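You operate a simulated robot arm through the tools that you are given. There is no shell and no other tool. Be economical: measure what you need, move in short steps, check, and stop when the job is done.

The job below is to be done with a simulated two-armed robot. You get a single attempt, and the scene is never put back.

TASK
Put the orange tape roller on the top of the inspection bench away on the shelf of the packing bench. Press the zero key two times. Fetch the coarse sanding block and set it on the top of the kitting bench. Take the buffing pad and leave it on top of the white teal tab panel. Take the pad ticket and put it on top of the blue weight plate. Take the red roller and leave it on the roll end of the wrapping machine. Pick up the table cleaner bottle with one hand, pass it to the other hand and put it on the hook bench top. Any order will do. Set down upright: orange tape roller, red roller, table cleaner bottle.

The check looks at the end state, three seconds after you hand in, the way a careful person would. Anything else that was tipped, shoved, dropped, spilled or broken makes it a failure.

THE ROBOT
Two 7-joint arms with two-finger parallel grippers on one trunk, on a base that drives. Base frame: it is fixed to the floor where the robot stands at the start and does not move with it; the origin is under the middle of the robot, x ahead of it, y to its left, z up; the surface under the hand at the start is at about z = 0.85. Readings come in m, rad, newtons and seconds.
The left shoulder is at the start at [0.05, 0.165, 1.105], the right one opposite. With the tool pointing down near the work surface each hand reaches from about 0.24 to 0.7 m from the robot's upright axis, wherever it stands, measured 20 degrees to its own side. Places, roughly: buffing pad (9x6x5 cm) [1.8, 0, 0.9]; coarse sanding block [1.5, 0, 0.75]; hook bench top [3.4, 0, 0.8]; orange tape roller (8x5x6 cm) [0.5, 0.1, 0.9]; pad ticket [1.75, 0.25, 0.75]; red roller (8x5x6 cm) [1.8, 0.6, 0.9]; roll end of the wrapping machine (15x29 cm) [1.8, 4.3, 0.72]; shelf of the packing bench [-11.1, -2.5, 0.3]; table cleaner bottle [2.25, 0, 1]; teal tab panel (10x10x5 cm) [2.1, -2, 0.9]; top of the kitting bench [0.7, 0.7, 0.8]; weight plate (24x16x5 cm) [3.4, -1.9, 0.9]; zero key [1.1, 0.1, 1]. Payload 3.91 kg a hand.
The TCP of each hand is the grasp point between the finger pads, 0.03 m short of the fingertips. In the tool frame z runs along the fingers and y along their closing line. The gripper opens to 0.11 m. The fingers are 0.02 m wide and 0.01 m thick; the gripper's body (0.048 by 0.112 m) begins 0.055 m behind the TCP.
Orientation is told as [roll, pitch, yaw] about the base's x, y, z axes, in that order, counted from this pose: with the fingers straight down and closing along the base's y, the tool's x points along the base's -x, its y along +y and its z along -z.

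THE INTERFACE
- The arms move only by the tool move_arm. It takes "left_commands", "right_commands" or both (then of equal length, played together; a hand with none holds still); each is a list of rows, each a list of 6 numbers: the shift along the tool's x, y, z in m, then the turn, a rotation vector about the tool's x, y, z in rad. In form: [[x, y, z, ax, ay, az], ...]. A call has 1 to 10 rows; each row is the pose to reach, as a shift and turn from the pose commanded when the call began, along the tool's axes at that moment. "left_claw" and "right_claw" are, for a hand that has rows, the gripper command, from -1 (shut) to 1 (fully open), values between in proportion, set as the call begins (left out, the last holds). Rows are played at 5 a second. More than 0.05 m and 0.15 rad between two rows, or a gripper value outside its range, and nothing of the call is played. Where a pose cannot be reached the arm comes as near as it can. A force on the tool above 40 N (or 10 N above the force at the start of the call, whichever is more), or a blocked arm, ends the call early, and 0.2 s more pass. The fingers move at their own pace (about 0.045 m/s each) and stop on an object; they squeeze with about 24 N. The grip force told is the motor's: it shows also when the fingers shut on nothing. Time passes only in rows, and 0.2 s behind the last, so rows that repeat a pose let the fingers close. It gives the time, the measured TCP pose, the force on the tool (base axes), the opening and the grip force at its end, in the units of the frame above (readings bear some noise), with the torque about the TCP (base axes, N m) and any sound that the robot's microphone picked up.
- Cameras (640 x 400 px; columns grow to the right, rows downward): "scene" is now at [0.0749, 0.079, 1.28]; the picture's right is [0.86, -0.51, 0.00], its down [-0.27, -0.45, -0.85] and it looks along [0.43, 0.73, -0.52] (base axes); focal length 214 px, centre (320, 200). "left" rides on the left gripper at [0.072, -0.017, -0.103] in its tool frame; the picture's right is [0.23, 0.97, 0.00], its down [-0.76, 0.18, -0.62] and it looks along [-0.61, 0.14, 0.78] (tool axes); focal length 222 px, centre (320, 200). "right" rides on the right gripper at [0.072, 0.017, -0.103] in its tool frame; the picture's right is [-0.23, 0.97, 0.00], its down [-0.76, -0.18, -0.62] and it looks along [-0.61, -0.14, 0.78] (tool axes); focal length 222 px, centre (320, 200). There is no depth. A picture from a camera that has moved, and an enlarged one, comes with that camera's place and axes in the base frame and with its lens.
- camera(camera): a new picture of that camera. No time passes.
- move_column(by): slides the trunk up (or, below 0, down) by that many m; the arms and the scene camera ride with it, the base frame stays. It gives what a move gives, with no picture.
- steer(legs): drives the robot by 1 to 6 legs, each [ahead, left, turn to the left] in m, m and rad, along the robot's own axes; the way and the turn of a leg run together, so that a leg with both is an arc; at most 1.5 m and 3.142 rad a leg. The arms and the cameras ride along, it lands a little off, and it stops where it bumps. It gives what a move gives.
- head_to(pan, tilt): turns the head with the scene camera to pan (to the left, within 1.396 rad either way) and tilt (down, from -0.506 to 1.204), counted from straight ahead of the robot. It gives what a move gives.
- zoom(camera, box): a new picture of the part [left, top, right, bottom] of that camera's present view, enlarged. No time passes.
- job_done(): hands the job in; it is judged then, once.

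Work in short steps. Places have to be worked out from the pictures, the camera data and where the tool is seen: move nearer, look again, correct. Check each grasp and each placing, and mend what went wrong. You have 207 turns and 210 pictures in all, those below and enlarged ones among them. Open the grippers and draw the arms clear of the work before you hand the job in, unless the task says otherwise; then end with one line.

The tools are called after "Emit:" by a JSON object that holds its "method" and its "body". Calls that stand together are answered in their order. move_arm: Moves the arms, as the interface text tells. Its arguments: {"type":"object","properties":{"left_commands":{"type":"array","items":{"type":"array","items":{"type":"number"}}},"left_claw":{"type":"number"},"right_commands":{"type":"array","items":{"type":"array","items":{"type":"number"}}},"right_claw":{"type":"number"}},"required":[]} The other tools are called the same way: move_column (by) slides the trunk up or down; steer (legs) drives the base; head_to (pan, tilt) turns the head that bears the scene camera; camera (camera) takes a picture; zoom (camera, box) takes an enlarged picture of a part of a camera's view; job_done () hands the job in.

At the start:

```text
time_s: 0.0
left_position: [0.3292, 0.3445, 1.0951]
left_tcp_rot: [-0.002, 0.0, -0.001]
left_force: [-0.5, 0.1, -0.1]
left_moment: [0.02, -0.02, -0.01]
left_finger_gap: 0.1098
left_grasp_force: 0.0
right_position: [0.44, 0.0028, 1.1753]
right_tcp_rot: [0.001, 0.0, -0.001]
right_force: [1.0, 1.1, -0.6]
right_moment: [-0.03, 0.04, -0.01]
right_finger_gap: 0.1101
right_grasp_force: 0.0
trunk travel left (down, up): [-0.325, 0.178]
robot x, y, heading: [0.0022, -0.0001, 0.002]
head pan, tilt: [1.037, 0.552]
```

scene: 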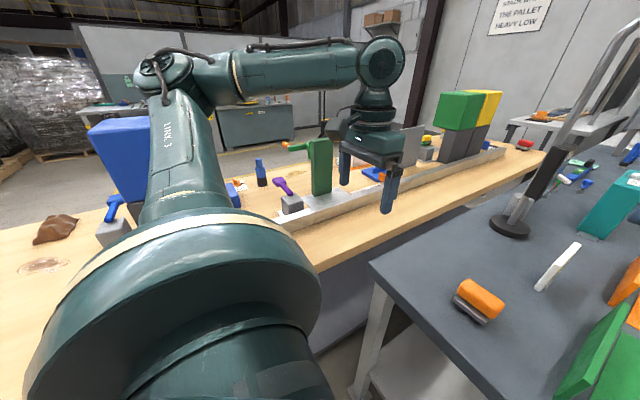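
right: 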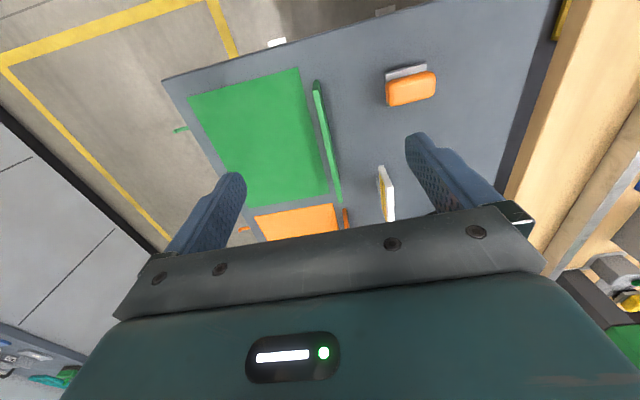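
left: 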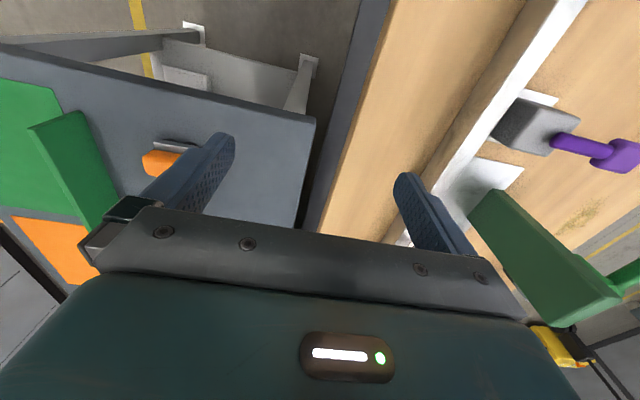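

The orange tape roller sits on the grey bench ahead; a wooden bench is to the left. I look around with the head to map things.

Emit:
{"method": "head_to", "body": {"pan": 0.0, "tilt": 0.45}}

Emit:
{"method": "camera", "body": {"camera": "scene"}}

Emit:
{"method": "head_to", "body": {"pan": -1.0, "tilt": 0.35}}

Emit:
{"method": "camera", "body": {"camera": "scene"}}

Emit:
{"method": "head_to", "body": {"pan": 0.6, "tilt": 0.3}}

Emit:
{"method": "camera", "body": {"camera": "scene"}}

```text
time_s: 1.3
left_position: [0.3281, 0.3445, 1.0945]
left_tcp_rot: [-0.001, -0.001, 0.001]
left_force: [0.0, -0.1, -0.3]
left_moment: [0.01, 0.03, 0.01]
left_finger_gap: 0.1101
left_grasp_force: 0.1
right_position: [0.4423, 0.0035, 1.176]
right_tcp_rot: [0.0, 0.0, 0.0]
right_force: [-0.1, -0.1, 0.4]
right_moment: [-0.02, 0.01, 0.02]
right_finger_gap: 0.1101
right_grasp_force: 0.2
trunk travel left (down, up): [-0.325, 0.178]
robot x, y, heading: [-0.0021, -0.0012, 0.002]
head pan, tilt: [0.0, 0.45]
```

```text
206 pictures are left
camera scene: at [0.1211, 0.0018, 1.2892], right [0.0, -1.0, 0.0], down [-0.44, 0.0, -0.9], along [0.9, 0.0, -0.44], focal length 214 px, centre (320, 200)
```

scene: 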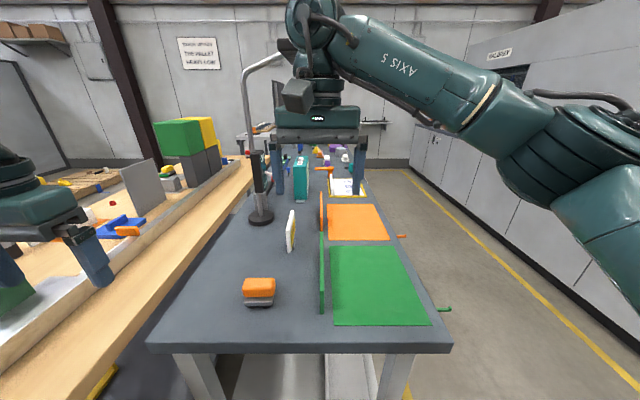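

```text
time_s: 2.6
left_position: [0.3271, 0.3438, 1.0948]
left_tcp_rot: [0.0, -0.001, 0.0]
left_force: [-0.3, 0.7, 0.5]
left_moment: [-0.02, 0.0, -0.02]
left_finger_gap: 0.1101
left_grasp_force: 0.0
right_position: [0.4404, 0.0029, 1.1753]
right_tcp_rot: [0.0, 0.001, 0.001]
right_force: [-1.3, 0.8, -0.5]
right_moment: [-0.03, -0.06, 0.02]
right_finger_gap: 0.1101
right_grasp_force: 0.1
trunk travel left (down, up): [-0.325, 0.178]
robot x, y, heading: [-0.0017, -0.0018, -0.001]
head pan, tilt: [-1.0, 0.351]
```

```text
205 pictures are left
camera scene: at [0.0796, -0.0766, 1.2984], right [-0.84, -0.54, 0.0], down [-0.19, 0.29, -0.94], along [0.51, -0.79, -0.34], focal length 214 px, centre (320, 200)
```

scene: 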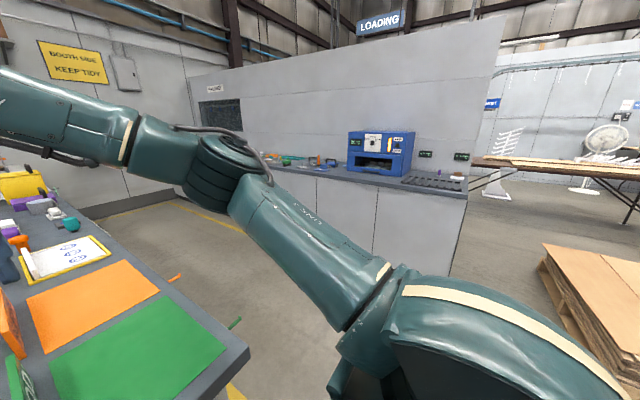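

```text
time_s: 4.2
left_position: [0.3298, 0.3439, 1.0944]
left_tcp_rot: [0.001, 0.001, 0.0]
left_force: [0.1, 0.1, 0.0]
left_moment: [0.02, 0.0, -0.01]
left_finger_gap: 0.1102
left_grasp_force: 0.1
right_position: [0.4412, 0.0031, 1.1756]
right_tcp_rot: [-0.001, 0.0, 0.001]
right_force: [0.2, -0.3, 1.2]
right_moment: [-0.03, -0.01, -0.02]
right_finger_gap: 0.1103
right_grasp_force: 0.1
trunk travel left (down, up): [-0.325, 0.178]
robot x, y, heading: [0.0022, -0.0012, -0.001]
head pan, tilt: [0.6, 0.3]
```

```text
204 pictures are left
camera scene: at [0.1063, 0.0544, 1.3032], right [0.56, -0.83, 0.0], down [-0.24, -0.17, -0.96], along [0.79, 0.54, -0.3], focal length 214 px, centre (320, 200)
```

scene: 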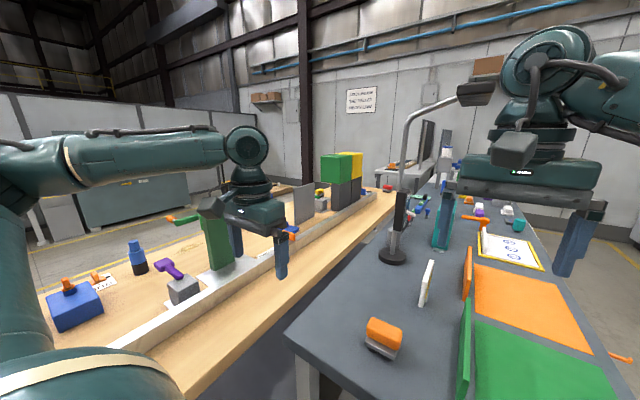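

I zoom on the far part of the inspection bench.

Emit:
{"method": "head_to", "body": {"pan": 0.15, "tilt": 0.3}}

Emit:
{"method": "zoom", "body": {"camera": "scene", "box": [240, 120, 440, 245]}}

Emit:
{"method": "camera", "body": {"camera": "scene"}}

```text
time_s: 5.1
left_position: [0.3294, 0.3441, 1.0952]
left_tcp_rot: [0.001, -0.002, 0.0]
left_force: [-0.2, 0.3, 0.2]
left_moment: [0.01, -0.04, 0.0]
left_finger_gap: 0.1099
left_grasp_force: 0.1
right_position: [0.4403, 0.0036, 1.176]
right_tcp_rot: [0.0, 0.001, -0.001]
right_force: [-0.1, 0.2, -0.9]
right_moment: [0.0, 0.0, -0.03]
right_finger_gap: 0.1098
right_grasp_force: 0.1
trunk travel left (down, up): [-0.325, 0.178]
robot x, y, heading: [-0.0005, 0.0016, -0.0]
head pan, tilt: [0.15, 0.3]
```

```text
3.20 times, centred on (340, 182) of scene
camera zoom: at [0.1215, 0.0157, 1.3032], right [0.15, -0.99, 0.0], down [-0.29, -0.04, -0.96], along [0.94, 0.14, -0.3], focal length 686 px, centre (256, 256)
```

zoom: 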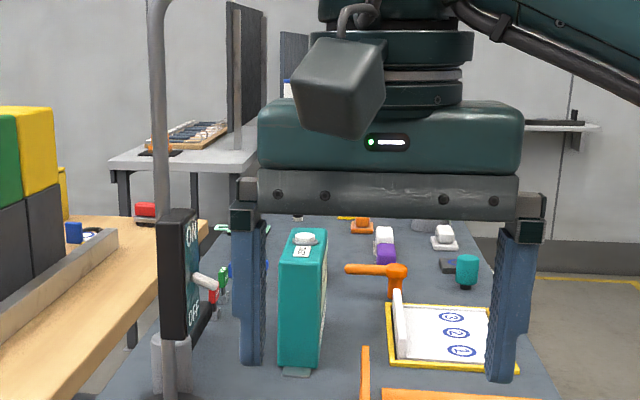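

```text
202 pictures are left
camera scene: at [0.1215, 0.0157, 1.3032], right [0.15, -0.99, 0.0], down [-0.29, -0.04, -0.96], along [0.94, 0.14, -0.3], focal length 214 px, centre (320, 200)
```

scene: 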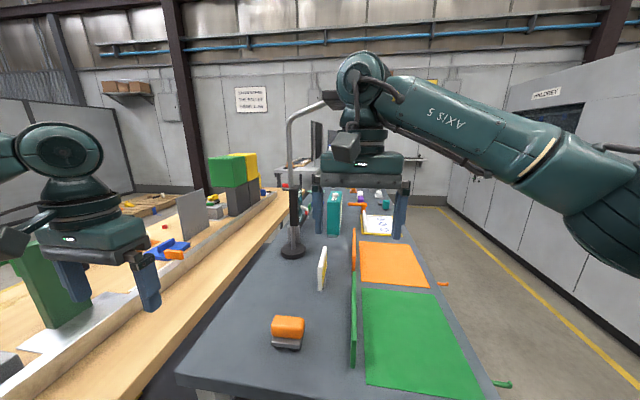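

The zero key looks like the top button of the teal box near (1.1, 0.1). I drive into the aisle right of the inspection bench and face the bench to look closer.

Emit:
{"method": "steer", "body": {"legs": [[0, -0.95, 0], [1.2, 0, 0], [0, 0, 1.571]]}}

Emit:
{"method": "head_to", "body": {"pan": 0.4, "tilt": 0.45}}

Emit:
{"method": "camera", "body": {"camera": "scene"}}

Emit:
{"method": "head_to", "body": {"pan": -0.5, "tilt": 0.45}}

Emit:
{"method": "camera", "body": {"camera": "scene"}}

```text
time_s: 23.1
left_position: [0.8295, -0.6118, 1.0945]
left_tcp_rot: [0.001, 0.0, 1.57]
left_force: [0.4, -0.2, 0.0]
left_moment: [-0.02, 0.0, 0.0]
left_finger_gap: 0.11
left_grasp_force: 0.0
right_position: [1.1695, -0.4999, 1.1751]
right_tcp_rot: [0.0, 0.001, 1.571]
right_force: [0.0, -0.1, -0.2]
right_moment: [-0.05, 0.02, 0.01]
right_finger_gap: 0.1098
right_grasp_force: 0.0
trunk travel left (down, up): [-0.325, 0.178]
robot x, y, heading: [1.1731, -0.9408, 1.571]
head pan, tilt: [0.15, 0.3]
```

```text
time_s: 23.9
left_position: [0.829, -0.6109, 1.0937]
left_tcp_rot: [-0.001, 0.0, 1.57]
left_force: [1.0, 1.1, 0.0]
left_moment: [-0.03, 0.0, -0.02]
left_finger_gap: 0.1099
left_grasp_force: 0.1
right_position: [1.1701, -0.5003, 1.1758]
right_tcp_rot: [0.0, 0.0, 1.572]
right_force: [0.2, 0.4, -0.6]
right_moment: [0.01, 0.01, -0.01]
right_finger_gap: 0.1097
right_grasp_force: 0.1
trunk travel left (down, up): [-0.325, 0.178]
robot x, y, heading: [1.1738, -0.9425, 1.572]
head pan, tilt: [0.4, 0.45]
```

```text
201 pictures are left
camera scene: at [1.1376, -0.8244, 1.2893], right [0.92, 0.39, 0.0], down [0.17, -0.4, -0.9], along [-0.35, 0.83, -0.43], focal length 214 px, centre (320, 200)
```

scene: 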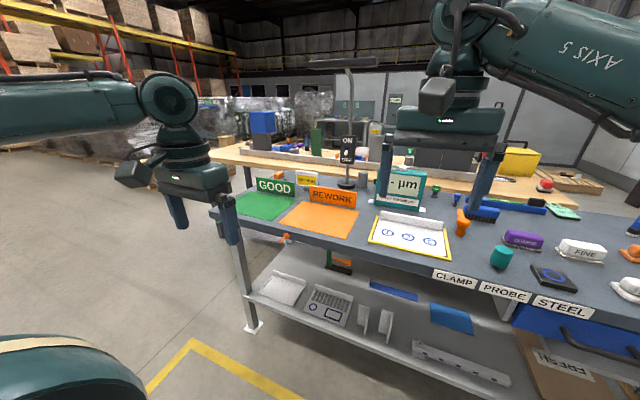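

```text
time_s: 25.1
left_position: [0.829, -0.6109, 1.095]
left_tcp_rot: [-0.001, 0.0, 1.57]
left_force: [-0.5, -0.1, 0.1]
left_moment: [-0.01, -0.04, -0.01]
left_finger_gap: 0.1099
left_grasp_force: 0.0
right_position: [1.1694, -0.4986, 1.1749]
right_tcp_rot: [0.0, 0.002, 1.571]
right_force: [0.4, 0.3, 0.3]
right_moment: [-0.01, -0.04, 0.0]
right_finger_gap: 0.1096
right_grasp_force: 0.0
trunk travel left (down, up): [-0.325, 0.178]
robot x, y, heading: [1.1723, -0.9409, 1.571]
head pan, tilt: [-0.499, 0.45]
```

```text
200 pictures are left
camera scene: at [1.2173, -0.8285, 1.2892], right [0.88, -0.48, 0.0], down [-0.21, -0.38, -0.9], along [0.43, 0.79, -0.44], focal length 214 px, centre (320, 200)
```

scene: 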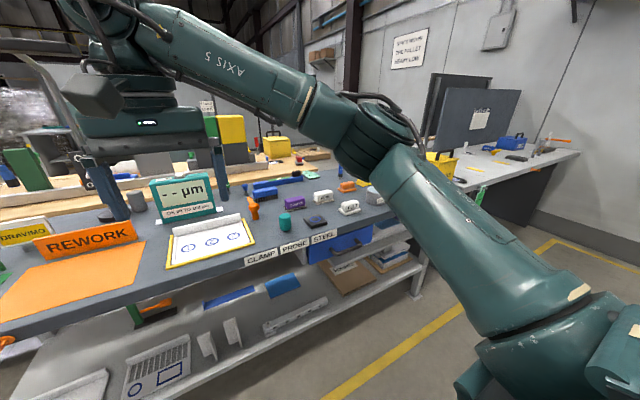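

Labels on the blocks matter; I zoom on the bench's right part and the drawer below it.

Emit:
{"method": "zoom", "body": {"camera": "scene", "box": [220, 140, 460, 300]}}

Emit:
{"method": "head_to", "body": {"pan": -0.2, "tilt": 0.45}}

Emit:
{"method": "zoom", "body": {"camera": "scene", "box": [300, 150, 500, 275]}}

```text
2.50 times, centred on (340, 220) of scene
camera zoom: at [1.2173, -0.8285, 1.2892], right [0.88, -0.48, 0.0], down [-0.21, -0.38, -0.9], along [0.43, 0.79, -0.44], focal length 536 px, centre (270, 150)
```

zoom: 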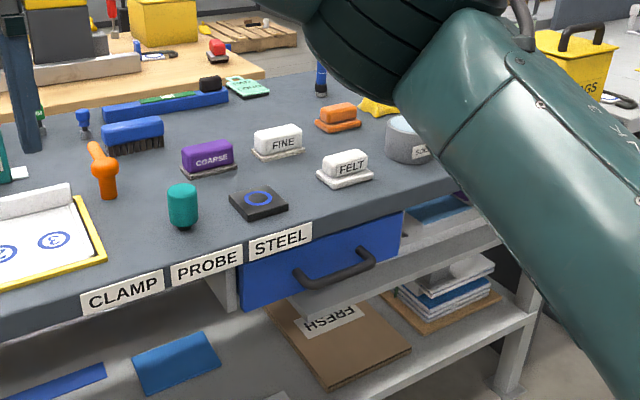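

```text
time_s: 25.9
left_position: [0.8294, -0.6123, 1.0946]
left_tcp_rot: [0.0, -0.001, 1.57]
left_force: [0.1, 0.6, -0.2]
left_moment: [0.0, 0.02, 0.01]
left_finger_gap: 0.1098
left_grasp_force: 0.0
right_position: [1.1709, -0.5003, 1.1745]
right_tcp_rot: [0.002, 0.0, 1.572]
right_force: [0.1, 1.0, -0.2]
right_moment: [0.03, 0.0, 0.03]
right_finger_gap: 0.11
right_grasp_force: 0.0
trunk travel left (down, up): [-0.325, 0.178]
robot x, y, heading: [1.1746, -0.9376, 1.57]
head pan, tilt: [-0.201, 0.45]
```

```text
3.20 times, centred on (400, 212) of scene
camera zoom: at [1.1918, -0.8191, 1.2892], right [0.98, -0.2, 0.0], down [-0.09, -0.43, -0.9], along [0.18, 0.88, -0.44], focal length 686 px, centre (64, 160)
```

zoom: 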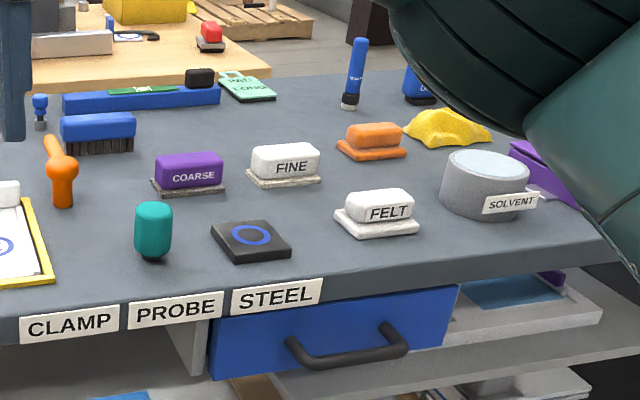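

Purple COARSE is the coarse block (~1.52,-0.04), the mint card the pad ticket (~1.74,0.24), orange pad near (1.82,0) probably the buffing pad. I shift to x≈1.33 and nearer to the bench for the key and coarse block.

Emit:
{"method": "steer", "body": {"legs": [[0, -0.16, 0], [0.3, 0, 0]]}}

Emit:
{"method": "head_to", "body": {"pan": 0.3, "tilt": 0.5}}

Emit:
{"method": "camera", "body": {"camera": "scene"}}

Emit:
{"method": "camera", "body": {"camera": "left"}}

Emit:
{"method": "camera", "body": {"camera": "right"}}

```text
time_s: 29.6
left_position: [0.9899, -0.3052, 1.0956]
left_tcp_rot: [-0.001, -0.001, 1.57]
left_force: [0.4, -0.1, -0.7]
left_moment: [-0.01, 0.02, 0.02]
left_finger_gap: 0.11
left_grasp_force: 0.0
right_position: [1.3307, -0.1956, 1.1759]
right_tcp_rot: [0.0, 0.001, 1.566]
right_force: [0.1, 0.1, -1.1]
right_moment: [-0.01, 0.01, 0.03]
right_finger_gap: 0.1101
right_grasp_force: 0.1
trunk travel left (down, up): [-0.325, 0.178]
robot x, y, heading: [1.335, -0.6362, 1.571]
head pan, tilt: [-0.201, 0.45]
```

```text
time_s: 30.5
left_position: [0.9893, -0.3067, 1.0947]
left_tcp_rot: [0.0, -0.001, 1.567]
left_force: [-0.2, -0.1, -0.1]
left_moment: [0.01, -0.01, 0.02]
left_finger_gap: 0.1096
left_grasp_force: 0.0
right_position: [1.331, -0.1956, 1.1756]
right_tcp_rot: [-0.001, 0.002, 1.569]
right_force: [-0.2, -0.2, -0.7]
right_moment: [-0.03, -0.01, 0.04]
right_finger_gap: 0.11
right_grasp_force: 0.0
trunk travel left (down, up): [-0.325, 0.178]
robot x, y, heading: [1.3309, -0.6365, 1.565]
head pan, tilt: [0.3, 0.499]
```

```text
197 pictures are left
camera scene: at [1.3066, -0.5179, 1.2848], right [0.96, 0.29, 0.0], down [0.14, -0.46, -0.88], along [-0.26, 0.84, -0.48], focal length 214 px, centre (320, 200)
```

scene: 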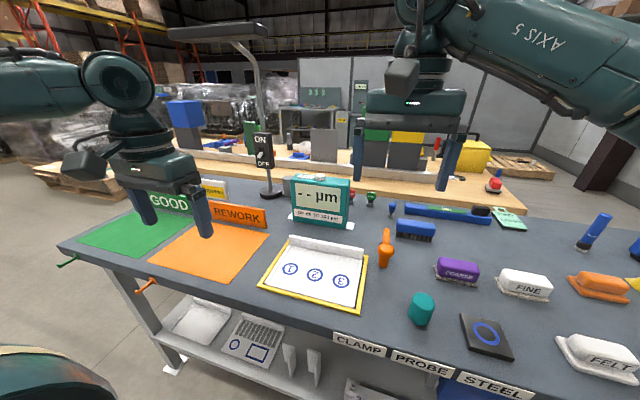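

```text
196 pictures are left
camera left: at [1.0062, -0.3801, 1.1975], right [-0.97, -0.23, 0.0], down [-0.18, 0.76, 0.62], along [-0.14, 0.61, -0.78], focal length 222 px, centre (320, 200)
```

left: 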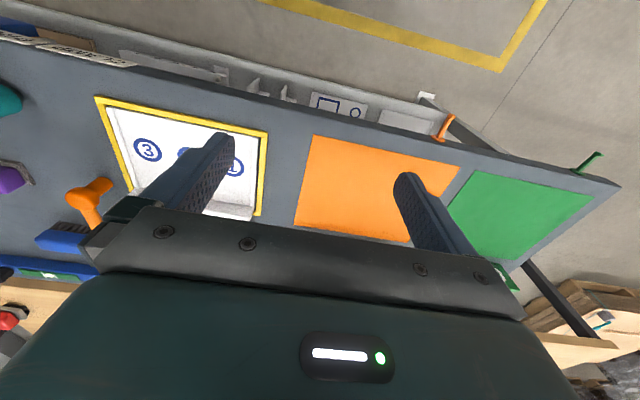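

```text
195 pictures are left
camera right: at [1.3141, -0.2669, 1.2776], right [-0.97, 0.23, 0.0], down [0.18, 0.76, 0.62], along [0.14, 0.61, -0.78], focal length 222 px, centre (320, 200)
```

right: 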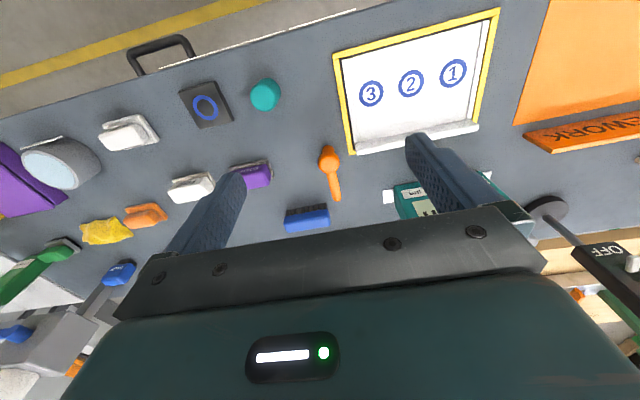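

I zoom on the gauge box from both cameras to find the zero key.

Emit:
{"method": "zoom", "body": {"camera": "scene", "box": [280, 165, 360, 235]}}

Emit:
{"method": "zoom", "body": {"camera": "right", "box": [370, 150, 530, 250]}}

```text
5.71 times, centred on (320, 200) of scene
camera zoom: at [1.3066, -0.5179, 1.2848], right [0.96, 0.29, 0.0], down [0.14, -0.46, -0.88], along [-0.26, 0.84, -0.48], focal length 1226 px, centre (320, 200)
```

zoom: 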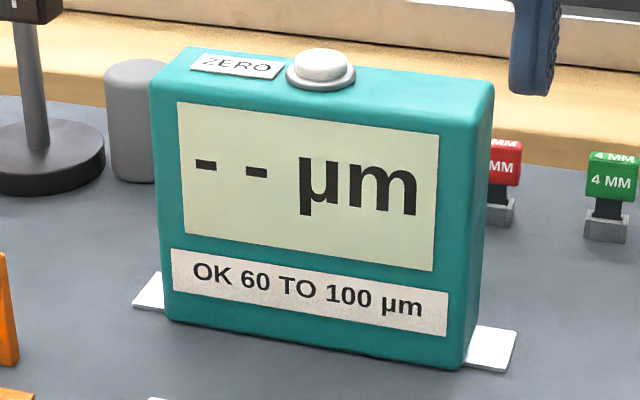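

```text
4.00 times, centred on (450, 200) of right
camera zoom: at [1.3141, -0.2669, 1.2776], right [-0.97, 0.23, 0.0], down [0.18, 0.76, 0.62], along [0.14, 0.61, -0.78], focal length 888 px, centre (-200, 200)
```

zoom: 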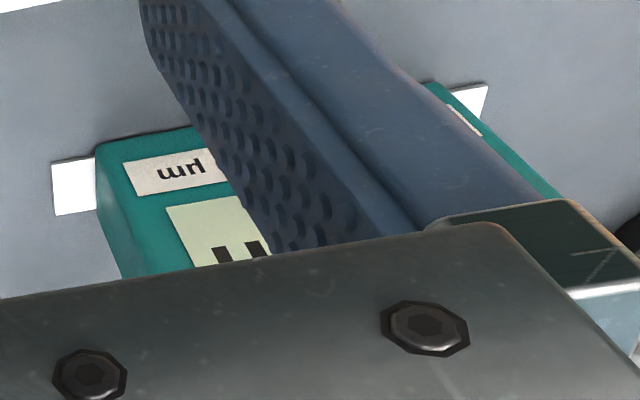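

Key top triangulates to about (1.12, 0.09, 1.02). I bring the closed left hand, tilted outward, above it.

Emit:
{"method": "move_arm", "body": {"left_commands": [[-0.02, -0.01, -0.03, 0, -0.05, 0], [-0.06, -0.03, -0.045, 0, -0.15, 0], [-0.1, -0.05, -0.045, 0, -0.25, 0], [-0.14, -0.07, -0.045, 0, -0.35, 0], [-0.18, -0.09, -0.045, 0, -0.45, 0], [-0.225, -0.105, -0.045, 0, -0.5, 0], [-0.27, -0.12, -0.045, 0, -0.5, 0], [-0.31, -0.131, -0.045, 0, -0.5, 0], [-0.34, -0.131, -0.045, 0, -0.5, 0]], "left_claw": -1}}

Emit:
{"method": "camera", "body": {"camera": "left"}}

Emit:
{"method": "camera", "body": {"camera": "scene"}}

```text
time_s: 32.5
left_position: [1.1002, 0.0023, 1.1293]
left_tcp_rot: [0.001, -0.501, 1.572]
left_force: [0.6, 0.4, -0.8]
left_moment: [-0.01, -0.06, -0.01]
left_finger_gap: 0.0
left_grasp_force: 23.9
left hand out of reach, approached as far as the arm can: row 8, 9
right_position: [1.3295, -0.1948, 1.1747]
right_tcp_rot: [-0.001, 0.0, 1.57]
right_force: [-0.3, 0.8, 0.3]
right_moment: [-0.01, 0.0, -0.01]
right_finger_gap: 0.1099
right_grasp_force: 0.1
trunk travel left (down, up): [-0.325, 0.178]
robot x, y, heading: [1.3351, -0.6355, 1.564]
head pan, tilt: [0.3, 0.499]
```

```text
192 pictures are left
camera left: at [1.116, -0.1125, 1.1849], right [-0.97, -0.2, -0.11], down [-0.18, 0.37, 0.91], along [-0.14, 0.91, -0.4], focal length 222 px, centre (320, 200)
```

left: 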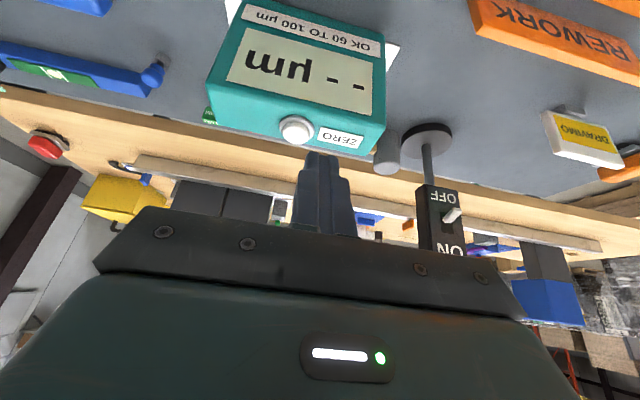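

```text
191 pictures are left
camera scene: at [1.3057, -0.5169, 1.2846], right [0.96, 0.29, 0.0], down [0.14, -0.46, -0.88], along [-0.26, 0.84, -0.48], focal length 214 px, centre (320, 200)
```

scene: 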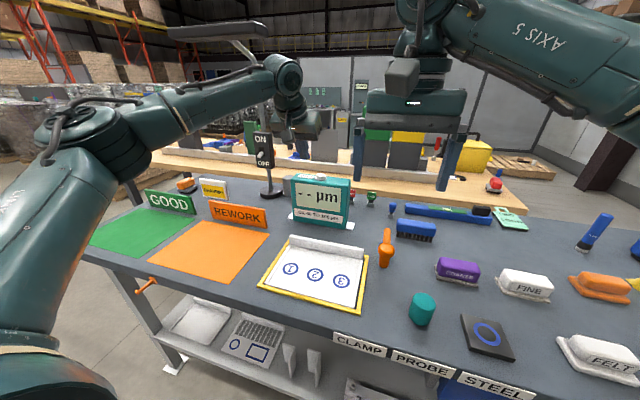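

Key confirmed at (1.12, 0.086, 1.02), about 7 cm out of reach. I check the base's clearance to the bench before nudging forward.

Emit:
{"method": "head_to", "body": {"pan": 0.0, "tilt": 1.2}}

Emit:
{"method": "camera", "body": {"camera": "scene"}}

```text
time_s: 33.6
left_position: [1.101, 0.001, 1.1293]
left_tcp_rot: [0.0, -0.502, 1.569]
left_force: [-0.1, 0.2, -0.2]
left_moment: [0.02, 0.03, 0.0]
left_finger_gap: 0.0001
left_grasp_force: 24.3
right_position: [1.3305, -0.1955, 1.1756]
right_tcp_rot: [0.001, -0.001, 1.568]
right_force: [0.6, -0.6, 0.1]
right_moment: [0.01, 0.0, 0.0]
right_finger_gap: 0.1099
right_grasp_force: 0.1
trunk travel left (down, up): [-0.325, 0.178]
robot x, y, heading: [1.3305, -0.6351, 1.564]
head pan, tilt: [0.0, 1.201]
```

```text
190 pictures are left
camera scene: at [1.3334, -0.549, 1.2311], right [1.0, 0.0, 0.0], down [0.0, -0.93, -0.36], along [0.0, 0.36, -0.93], focal length 214 px, centre (320, 200)
```

scene: 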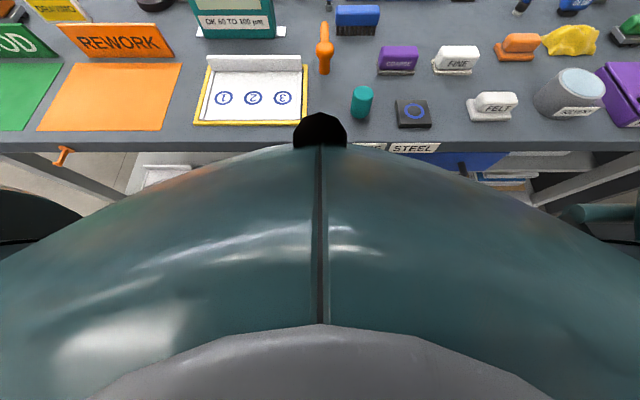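

Instead of driving closer, I tilt the left tool flatter, which gains reach, aiming just above the key.

Emit:
{"method": "move_arm", "body": {"left_commands": [[0, 0, 0, 0, -0.12, 0], [0, 0, 0, 0, -0.25, 0], [-0.005, -0.01, 0.01, 0, -0.38, 0], [-0.015, -0.02, 0.03, 0, -0.5, 0], [-0.015, -0.02, 0.03, 0, -0.5, 0]]}}

Emit:
{"method": "camera", "body": {"camera": "left"}}

```text
time_s: 34.8
left_position: [1.1228, 0.0302, 1.1096]
left_tcp_rot: [0.001, -1.002, 1.57]
left_force: [0.3, 0.4, 0.4]
left_moment: [0.02, -0.03, 0.0]
left_finger_gap: 0.0002
left_grasp_force: 23.9
right_position: [1.3306, -0.1961, 1.1752]
right_tcp_rot: [0.001, 0.0, 1.566]
right_force: [-0.7, 0.2, 0.0]
right_moment: [0.0, 0.0, -0.01]
right_finger_gap: 0.1101
right_grasp_force: 0.0
trunk travel left (down, up): [-0.325, 0.178]
robot x, y, heading: [1.3348, -0.6362, 1.569]
head pan, tilt: [0.0, 1.201]
```

```text
189 pictures are left
camera left: at [1.1382, -0.0984, 1.1034], right [-0.97, -0.12, -0.19], down [-0.18, -0.11, 0.98], along [-0.14, 0.99, 0.09], focal length 222 px, centre (320, 200)
```

left: 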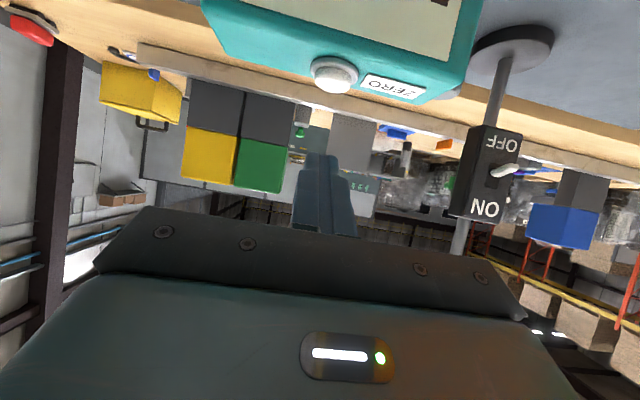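

In reach. I move to just over the key.

Emit:
{"method": "move_arm", "body": {"left_commands": [[0.013, 0.001, 0.027, 0, 0, 0], [0.0253, 0.003, 0.053, 0, 0, 0], [0.0253, 0.003, 0.053, 0, 0, 0]]}}

Emit:
{"method": "zoom", "body": {"camera": "left", "box": [240, 20, 440, 240]}}

```text
time_s: 35.6
left_position: [1.1198, 0.0605, 1.0577]
left_tcp_rot: [-0.001, -1.002, 1.568]
left_force: [-0.3, -0.5, -0.4]
left_moment: [0.02, -0.02, -0.03]
left_finger_gap: 0.0
left_grasp_force: 23.6
right_position: [1.3309, -0.1957, 1.1758]
right_tcp_rot: [0.0, 0.001, 1.567]
right_force: [0.0, 0.4, 0.4]
right_moment: [-0.02, 0.01, -0.02]
right_finger_gap: 0.11
right_grasp_force: 0.0
trunk travel left (down, up): [-0.325, 0.178]
robot x, y, heading: [1.3354, -0.6339, 1.565]
head pan, tilt: [0.0, 1.201]
```

```text
1.82 times, centred on (340, 130) of left
camera zoom: at [1.1357, -0.0666, 1.0523], right [-0.97, -0.12, -0.19], down [-0.18, -0.11, 0.98], along [-0.14, 0.99, 0.09], focal length 404 px, centre (284, 327)
```

zoom: 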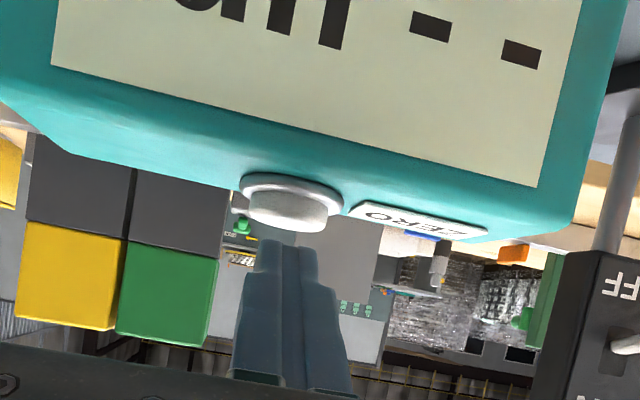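

The tip is right over the key. I press down in small steps.

Emit:
{"method": "move_arm", "body": {"left_commands": [[0.0084, 0, 0.0054, 0, 0, 0], [0.0126, 0, 0.0081, 0, 0, 0], [0.0151, 0, 0.0097, 0, 0, 0], [0.0176, 0, 0.0113, 0, 0, 0], [0.0202, 0, 0.013, 0, 0, 0]]}}

Emit:
{"method": "zoom", "body": {"camera": "left", "box": [240, 20, 440, 240]}}

```text
time_s: 36.8
left_position: [1.1194, 0.0613, 1.0458]
left_tcp_rot: [-0.003, -1.019, 1.571]
left_force: [-5.0, 10.2, 30.4]
left_moment: [0.86, 0.12, -0.1]
left_finger_gap: 0.0
left_grasp_force: 24.4
right_position: [1.3316, -0.198, 1.1775]
right_tcp_rot: [0.001, -0.004, 1.568]
right_force: [-1.3, -1.1, -0.9]
right_moment: [-0.01, 0.01, 0.01]
right_finger_gap: 0.1101
right_grasp_force: 0.1
trunk travel left (down, up): [-0.325, 0.178]
robot x, y, heading: [1.3352, -0.6367, 1.563]
head pan, tilt: [0.0, 1.201]
heard: click
```

```text
1.82 times, centred on (340, 130) of left
camera zoom: at [1.1362, -0.0667, 1.0375], right [-0.97, -0.12, -0.19], down [-0.18, -0.13, 0.98], along [-0.14, 0.98, 0.11], focal length 404 px, centre (284, 327)
```

zoom: 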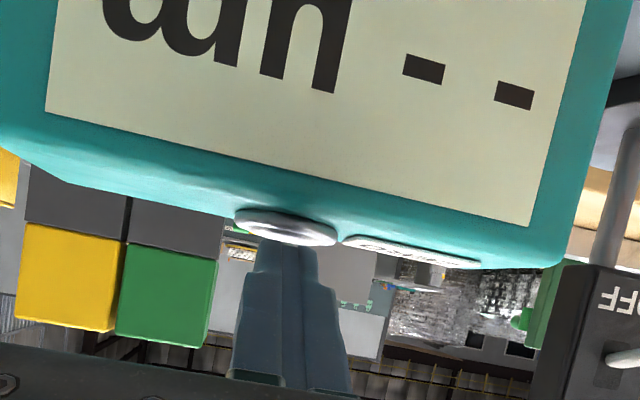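

Click heard: press one. I lift off.

Emit:
{"method": "move_arm", "body": {"left_commands": [[-0.0101, 0, -0.0065, 0, 0, 0], [-0.0202, 0, -0.013, 0, 0, 0], [-0.0202, 0, -0.013, 0, 0, 0], [-0.0202, 0, -0.013, 0, 0, 0]]}}

Emit:
{"method": "zoom", "body": {"camera": "left", "box": [240, 20, 440, 240]}}

Emit:
{"method": "move_arm", "body": {"left_commands": [[0.0084, 0, 0.0054, 0, 0, 0], [0.0126, 0, 0.0081, 0, 0, 0], [0.0151, 0, 0.0097, 0, 0, 0], [0.0176, 0, 0.0113, 0, 0, 0], [0.0202, 0, 0.013, 0, 0, 0]]}}

```text
time_s: 37.8
left_position: [1.1203, 0.06, 1.058]
left_tcp_rot: [0.0, -0.999, 1.567]
left_force: [-0.3, -0.4, -0.3]
left_moment: [0.0, -0.02, 0.01]
left_finger_gap: 0.0
left_grasp_force: 24.3
right_position: [1.3307, -0.197, 1.1751]
right_tcp_rot: [0.0, -0.002, 1.568]
right_force: [0.3, 0.2, -0.2]
right_moment: [-0.01, -0.01, -0.01]
right_finger_gap: 0.1103
right_grasp_force: 0.1
trunk travel left (down, up): [-0.325, 0.178]
robot x, y, heading: [1.3305, -0.6343, 1.569]
head pan, tilt: [0.0, 1.201]
```

```text
1.82 times, centred on (340, 130) of left
camera zoom: at [1.1363, -0.0677, 1.0532], right [-0.97, -0.12, -0.19], down [-0.18, -0.11, 0.98], along [-0.14, 0.99, 0.09], focal length 404 px, centre (284, 327)
```

zoom: 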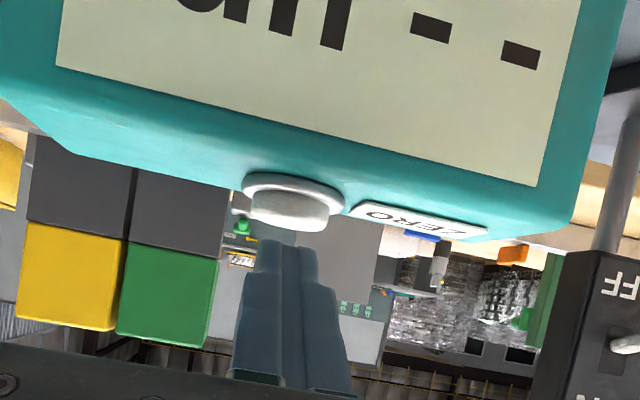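

```text
time_s: 39.0
left_position: [1.12, 0.0601, 1.0457]
left_tcp_rot: [-0.002, -1.016, 1.569]
left_force: [-1.5, 2.6, 28.0]
left_moment: [0.62, 0.04, -0.04]
left_finger_gap: 0.0002
left_grasp_force: 23.9
right_position: [1.3322, -0.1975, 1.1776]
right_tcp_rot: [0.003, -0.004, 1.569]
right_force: [-0.3, 0.6, -0.1]
right_moment: [-0.03, 0.02, 0.01]
right_finger_gap: 0.1102
right_grasp_force: 0.0
trunk travel left (down, up): [-0.325, 0.178]
robot x, y, heading: [1.3319, -0.6341, 1.564]
head pan, tilt: [0.0, 1.201]
heard: click
```

Second click: both presses done. I retract the left hand and bring the right hand, turned to close along y, toward the purple COARSE block.

Emit:
{"method": "move_arm", "body": {"left_commands": [[-0.025, 0, -0.016, 0, 0, 0], [-0.05, 0, -0.032, 0, 0, 0], [-0.065, 0.01, -0.066, 0, 0.1, 0], [-0.044, 0.03, -0.099, 0, 0.2, 0], [-0.022, 0.05, -0.133, 0, 0.35, 0], [0, 0.07, -0.167, 0, 0.5, 0], [0.021, 0.09, -0.2, 0, 0.65, 0], [0.043, 0.11, -0.234, 0, 0.8, 0], [0.064, 0.125, -0.267, 0, 0.9, 0], [0.075, 0.13, -0.284, 0, 1.0, 0]], "right_commands": [[-0.015, -0.019, 0, 0, 0, 0.14], [-0.03, -0.038, 0, 0, 0, 0.28], [-0.045, -0.057, 0, 0, 0, 0.42], [-0.06, -0.076, 0, 0, 0, 0.56], [-0.075, -0.095, 0, 0, 0, 0.7], [-0.09, -0.114, 0, 0, 0, 0.84], [-0.105, -0.133, 0.0, 0, 0, 0.98], [-0.12, -0.152, 0.02, 0, 0, 1.12], [-0.135, -0.171, 0.03, 0, 0, 1.26], [-0.15, -0.19, 0.03, 0, 0, 1.4]], "right_claw": 1, "left_claw": 1}}

Emit:
{"method": "camera", "body": {"camera": "right"}}

Emit:
{"method": "head_to", "body": {"pan": -0.35, "tilt": 0.75}}

Emit:
{"method": "camera", "body": {"camera": "scene"}}

```text
time_s: 41.2
left_position: [0.9885, -0.2202, 1.126]
left_tcp_rot: [0.001, 0.002, 1.567]
left_force: [-0.4, 0.6, 0.7]
left_moment: [-0.03, -0.01, 0.0]
left_finger_gap: 0.1103
left_grasp_force: 0.0
right_position: [1.5182, -0.0446, 1.1457]
right_tcp_rot: [0.0, 0.0, 0.165]
right_force: [-0.2, 0.0, 0.1]
right_moment: [0.01, 0.01, 0.0]
right_finger_gap: 0.1099
right_grasp_force: 0.1
trunk travel left (down, up): [-0.325, 0.178]
robot x, y, heading: [1.337, -0.6353, 1.567]
head pan, tilt: [0.0, 1.201]
```

```text
185 pictures are left
camera right: at [1.4463, -0.0386, 1.2472], right [0.06, 1.0, 0.0], down [0.78, -0.05, 0.62], along [0.62, -0.04, -0.78], focal length 222 px, centre (320, 200)
```

right: 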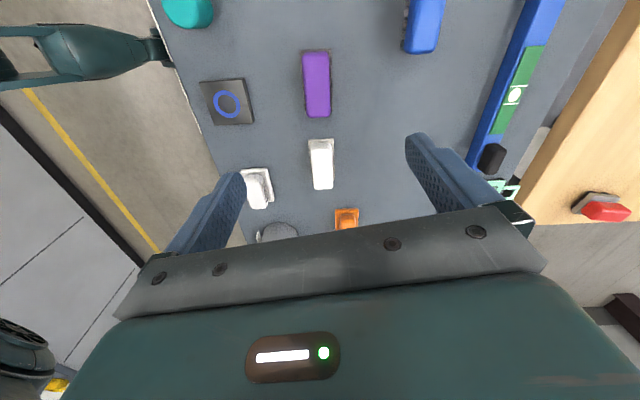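

```text
time_s: 42.1
left_position: [0.9886, -0.2201, 1.1262]
left_tcp_rot: [-0.002, -0.003, 1.57]
left_force: [-0.7, 0.4, 0.0]
left_moment: [-0.03, 0.02, -0.01]
left_finger_gap: 0.1099
left_grasp_force: 0.1
right_position: [1.5202, -0.0449, 1.1456]
right_tcp_rot: [0.001, -0.001, 0.17]
right_force: [0.2, 0.2, -0.2]
right_moment: [0.03, -0.01, 0.0]
right_finger_gap: 0.1098
right_grasp_force: 0.1
trunk travel left (down, up): [-0.325, 0.178]
robot x, y, heading: [1.3398, -0.6381, 1.567]
head pan, tilt: [-0.351, 0.75]
```

```text
184 pictures are left
camera scene: at [1.3618, -0.5272, 1.2627], right [0.94, -0.35, 0.0], down [-0.24, -0.64, -0.73], along [0.25, 0.69, -0.68], focal length 214 px, centre (320, 200)
```

scene: 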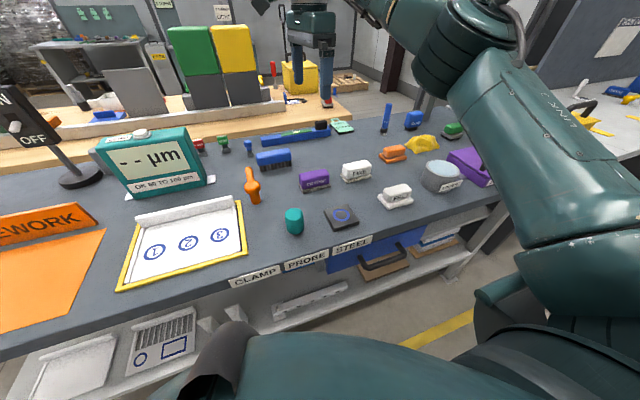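

The block is at about (1.518, -0.049), long along x. I square the hand to yaw 0 and descend to just above.

Emit:
{"method": "move_arm", "body": {"right_commands": [[0, -0.002, 0.04, 0, 0, 0.1], [0, -0.004, 0.09, 0, 0, 0.165], [0, -0.004, 0.14, 0, 0, 0.165], [0, -0.004, 0.19, 0, 0, 0.165], [0, -0.004, 0.205, 0, 0, 0.165]]}}

Emit:
{"method": "camera", "body": {"camera": "right"}}

```text
time_s: 43.3
left_position: [0.9886, -0.2194, 1.1261]
left_tcp_rot: [-0.001, 0.002, 1.57]
left_force: [0.2, 0.1, 0.3]
left_moment: [0.01, 0.0, -0.02]
left_finger_gap: 0.11
left_grasp_force: 0.0
right_position: [1.5231, -0.0508, 0.9405]
right_tcp_rot: [0.001, 0.001, 0.003]
right_force: [0.2, 0.2, -1.0]
right_moment: [0.03, -0.02, 0.01]
right_finger_gap: 0.1102
right_grasp_force: 0.1
trunk travel left (down, up): [-0.325, 0.178]
robot x, y, heading: [1.334, -0.6329, 1.566]
head pan, tilt: [-0.351, 0.75]
```

```text
183 pictures are left
camera right: at [1.4512, -0.0333, 1.0418], right [0.22, 0.97, 0.0], down [0.76, -0.18, 0.62], along [0.61, -0.14, -0.78], focal length 222 px, centre (320, 200)
```

right: 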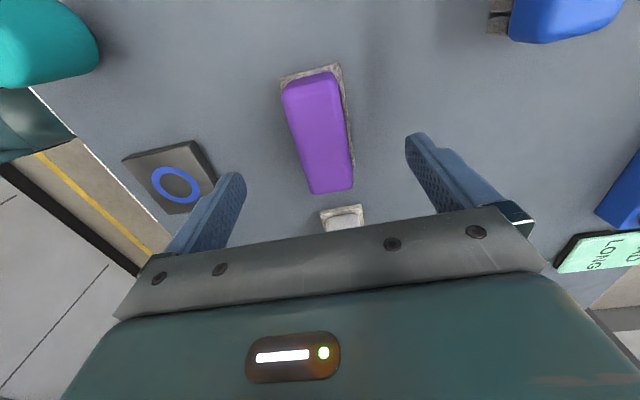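

Aligned. I descend and close.

Emit:
{"method": "move_arm", "body": {"right_commands": [[0.008, 0.002, 0.03, 0, 0, 0], [0.008, 0.002, 0.053, 0, 0, 0], [0.008, 0.002, 0.053, 0, 0, 0]]}}

Emit:
{"method": "move_arm", "body": {"right_commands": [[0, 0, 0, 0, 0, 0], [0, 0, 0, 0, 0, 0], [0, 0, 0, 0, 0, 0], [0, 0, 0, 0, 0, 0], [0, 0, -0.04, 0, 0, 0], [0, 0, -0.09, 0, 0, 0], [0, 0, -0.14, 0, 0, 0], [0, 0, -0.19, 0, 0, 0]], "right_claw": -1}}

Emit:
{"method": "camera", "body": {"camera": "right"}}

```text
time_s: 44.1
left_position: [0.9886, -0.2206, 1.1257]
left_tcp_rot: [0.0, -0.001, 1.57]
left_force: [-0.7, 0.6, -0.5]
left_moment: [-0.02, -0.03, 0.01]
left_finger_gap: 0.11
left_grasp_force: 0.1
right_position: [1.5139, -0.0487, 0.8867]
right_tcp_rot: [0.0, 0.001, 0.004]
right_force: [0.2, 1.0, -0.1]
right_moment: [0.02, -0.02, 0.02]
right_finger_gap: 0.1098
right_grasp_force: 0.1
trunk travel left (down, up): [-0.325, 0.178]
robot x, y, heading: [1.3276, -0.6371, 1.572]
head pan, tilt: [-0.351, 0.75]
```

```text
time_s: 45.9
left_position: [0.9886, -0.2196, 1.1273]
left_tcp_rot: [0.003, 0.001, 1.569]
left_force: [0.0, 0.3, -0.3]
left_moment: [-0.01, -0.01, -0.02]
left_finger_gap: 0.1102
left_grasp_force: 0.1
right_position: [1.5127, -0.0484, 1.0772]
right_tcp_rot: [-0.001, 0.0, 0.002]
right_force: [0.4, -0.6, -0.9]
right_moment: [-0.01, 0.0, -0.01]
right_finger_gap: 0.0474
right_grasp_force: 24.0
trunk travel left (down, up): [-0.325, 0.178]
robot x, y, heading: [1.3306, -0.6364, 1.568]
head pan, tilt: [-0.351, 0.75]
```

```text
182 pictures are left
camera right: at [1.4408, -0.031, 1.1795], right [0.22, 0.97, 0.0], down [0.76, -0.17, 0.62], along [0.61, -0.14, -0.78], focal length 222 px, centre (320, 200)
```

right: 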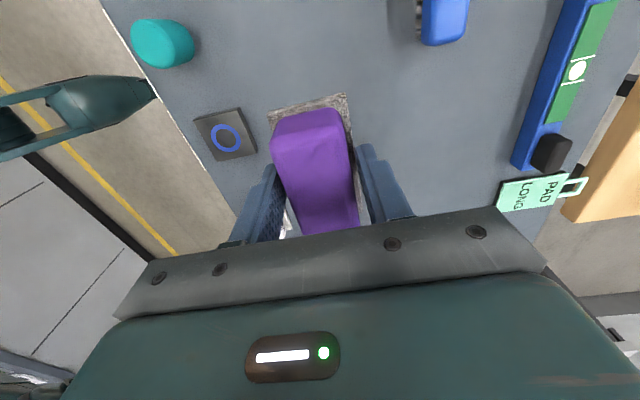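

Grasped (gap 47 mm). I pull the right hand in, back off into the aisle, and drive toward the far bench end to look around.

Emit:
{"method": "move_arm", "body": {"right_commands": [[0, -0.04, -0.03, 0, 0, 0], [0, -0.08, -0.05, 0, 0, 0], [0, -0.12, -0.05, 0, 0, 0], [0, -0.16, -0.05, 0, 0, 0], [0, -0.2, -0.05, 0, 0, 0]]}}

Emit:
{"method": "steer", "body": {"legs": [[-0.32, 0, 0], [0, 0, -1.571], [0.85, 0, 0]]}}

Emit:
{"method": "head_to", "body": {"pan": 0.0, "tilt": 0.35}}

Emit:
{"method": "camera", "body": {"camera": "scene"}}

Emit:
{"method": "head_to", "body": {"pan": 0.9, "tilt": 0.35}}

Emit:
{"method": "camera", "body": {"camera": "scene"}}

Emit:
{"method": "head_to", "body": {"pan": -0.9, "tilt": 0.35}}

Emit:
{"method": "camera", "body": {"camera": "scene"}}

```text
time_s: 47.1
left_position: [0.9891, -0.2222, 1.1266]
left_tcp_rot: [-0.001, 0.0, 1.569]
left_force: [0.8, -0.1, 1.0]
left_moment: [0.01, -0.01, 0.03]
left_finger_gap: 0.1098
left_grasp_force: 0.0
right_position: [1.5134, -0.247, 1.1273]
right_tcp_rot: [0.0, 0.0, 0.003]
right_force: [-0.1, -0.7, -2.3]
right_moment: [0.02, 0.04, -0.01]
right_finger_gap: 0.0472
right_grasp_force: 24.0
trunk travel left (down, up): [-0.325, 0.178]
robot x, y, heading: [1.3322, -0.6357, 1.569]
head pan, tilt: [-0.351, 0.75]
```

```text
time_s: 57.1
left_position: [2.5852, -0.5978, 1.126]
left_tcp_rot: [0.0, 0.0, 0.011]
left_force: [0.2, -1.0, 0.3]
left_moment: [-0.01, 0.0, 0.03]
left_finger_gap: 0.1099
left_grasp_force: 0.0
right_position: [2.5648, -1.1246, 1.1275]
right_tcp_rot: [0.0, -0.002, -1.556]
right_force: [-0.4, -0.1, -1.5]
right_moment: [0.01, 0.0, 0.02]
right_finger_gap: 0.0475
right_grasp_force: 24.7
trunk travel left (down, up): [-0.325, 0.178]
robot x, y, heading: [2.1762, -0.9486, 0.011]
head pan, tilt: [-0.351, 0.75]
```

```text
time_s: 58.0
left_position: [2.5847, -0.5983, 1.126]
left_tcp_rot: [0.0, 0.0, 0.009]
left_force: [0.2, 0.4, 0.4]
left_moment: [0.03, 0.0, 0.05]
left_finger_gap: 0.1102
left_grasp_force: 0.1
right_position: [2.5646, -1.1245, 1.1292]
right_tcp_rot: [-0.001, 0.0, -1.557]
right_force: [-0.2, -1.0, -1.4]
right_moment: [0.0, 0.04, 0.02]
right_finger_gap: 0.0473
right_grasp_force: 24.2
trunk travel left (down, up): [-0.325, 0.178]
robot x, y, heading: [2.1733, -0.9514, 0.01]
head pan, tilt: [0.0, 0.351]
```

```text
181 pictures are left
camera scene: at [2.2957, -0.9456, 1.2984], right [0.01, -1.0, 0.0], down [-0.34, 0.0, -0.94], along [0.94, 0.01, -0.34], focal length 214 px, centre (320, 200)
```

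scene: 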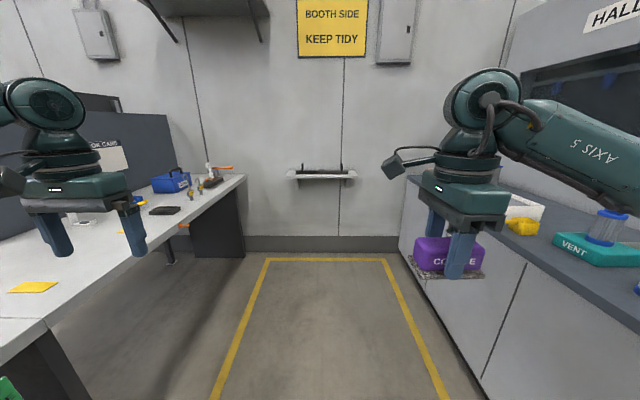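

```text
time_s: 59.2
left_position: [2.585, -0.598, 1.1276]
left_tcp_rot: [0.0, -0.002, 0.012]
left_force: [0.3, -0.4, 0.2]
left_moment: [0.02, 0.0, 0.07]
left_finger_gap: 0.1099
left_grasp_force: 0.0
right_position: [2.5642, -1.1244, 1.1287]
right_tcp_rot: [0.0, 0.0, -1.555]
right_force: [-0.2, 0.8, -0.8]
right_moment: [0.03, 0.03, 0.04]
right_finger_gap: 0.0474
right_grasp_force: 24.2
trunk travel left (down, up): [-0.325, 0.178]
robot x, y, heading: [2.1738, -0.9478, 0.011]
head pan, tilt: [0.901, 0.351]
```

```text
180 pictures are left
camera scene: at [2.2598, -0.873, 1.2984], right [0.79, -0.61, 0.0], down [-0.21, -0.27, -0.94], along [0.58, 0.74, -0.34], focal length 214 px, centre (320, 200)
```

scene: 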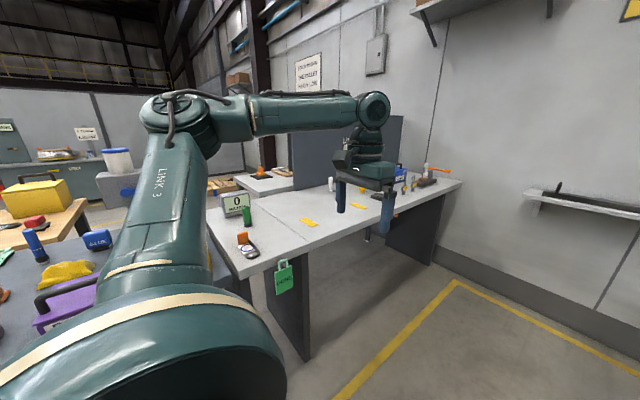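

```text
time_s: 61.0
left_position: [2.5853, -0.5985, 1.1261]
left_tcp_rot: [0.001, 0.001, 0.01]
left_force: [-0.5, 0.0, -0.5]
left_moment: [0.01, -0.02, 0.0]
left_finger_gap: 0.1098
left_grasp_force: 0.1
right_position: [2.5641, -1.1237, 1.128]
right_tcp_rot: [-0.001, 0.0, -1.555]
right_force: [-0.2, 0.3, -1.9]
right_moment: [0.03, -0.01, 0.02]
right_finger_gap: 0.0476
right_grasp_force: 23.9
trunk travel left (down, up): [-0.325, 0.178]
robot x, y, heading: [2.1731, -0.949, 0.007]
head pan, tilt: [-0.901, 0.351]
```

```text
179 pictures are left
camera scene: at [2.2611, -1.0188, 1.2984], right [-0.78, -0.63, 0.0], down [-0.22, 0.27, -0.94], along [0.59, -0.73, -0.34], focal length 214 px, centre (320, 200)
```

scene: 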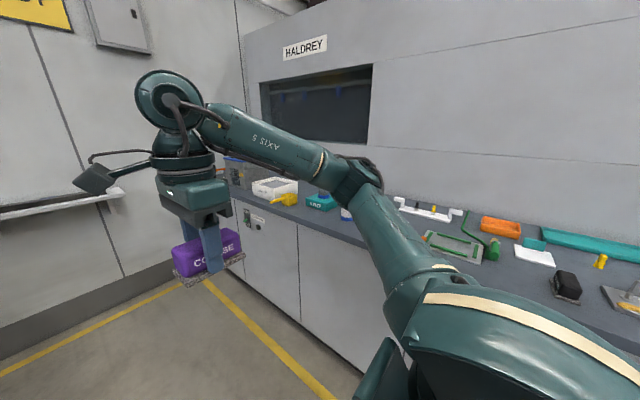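

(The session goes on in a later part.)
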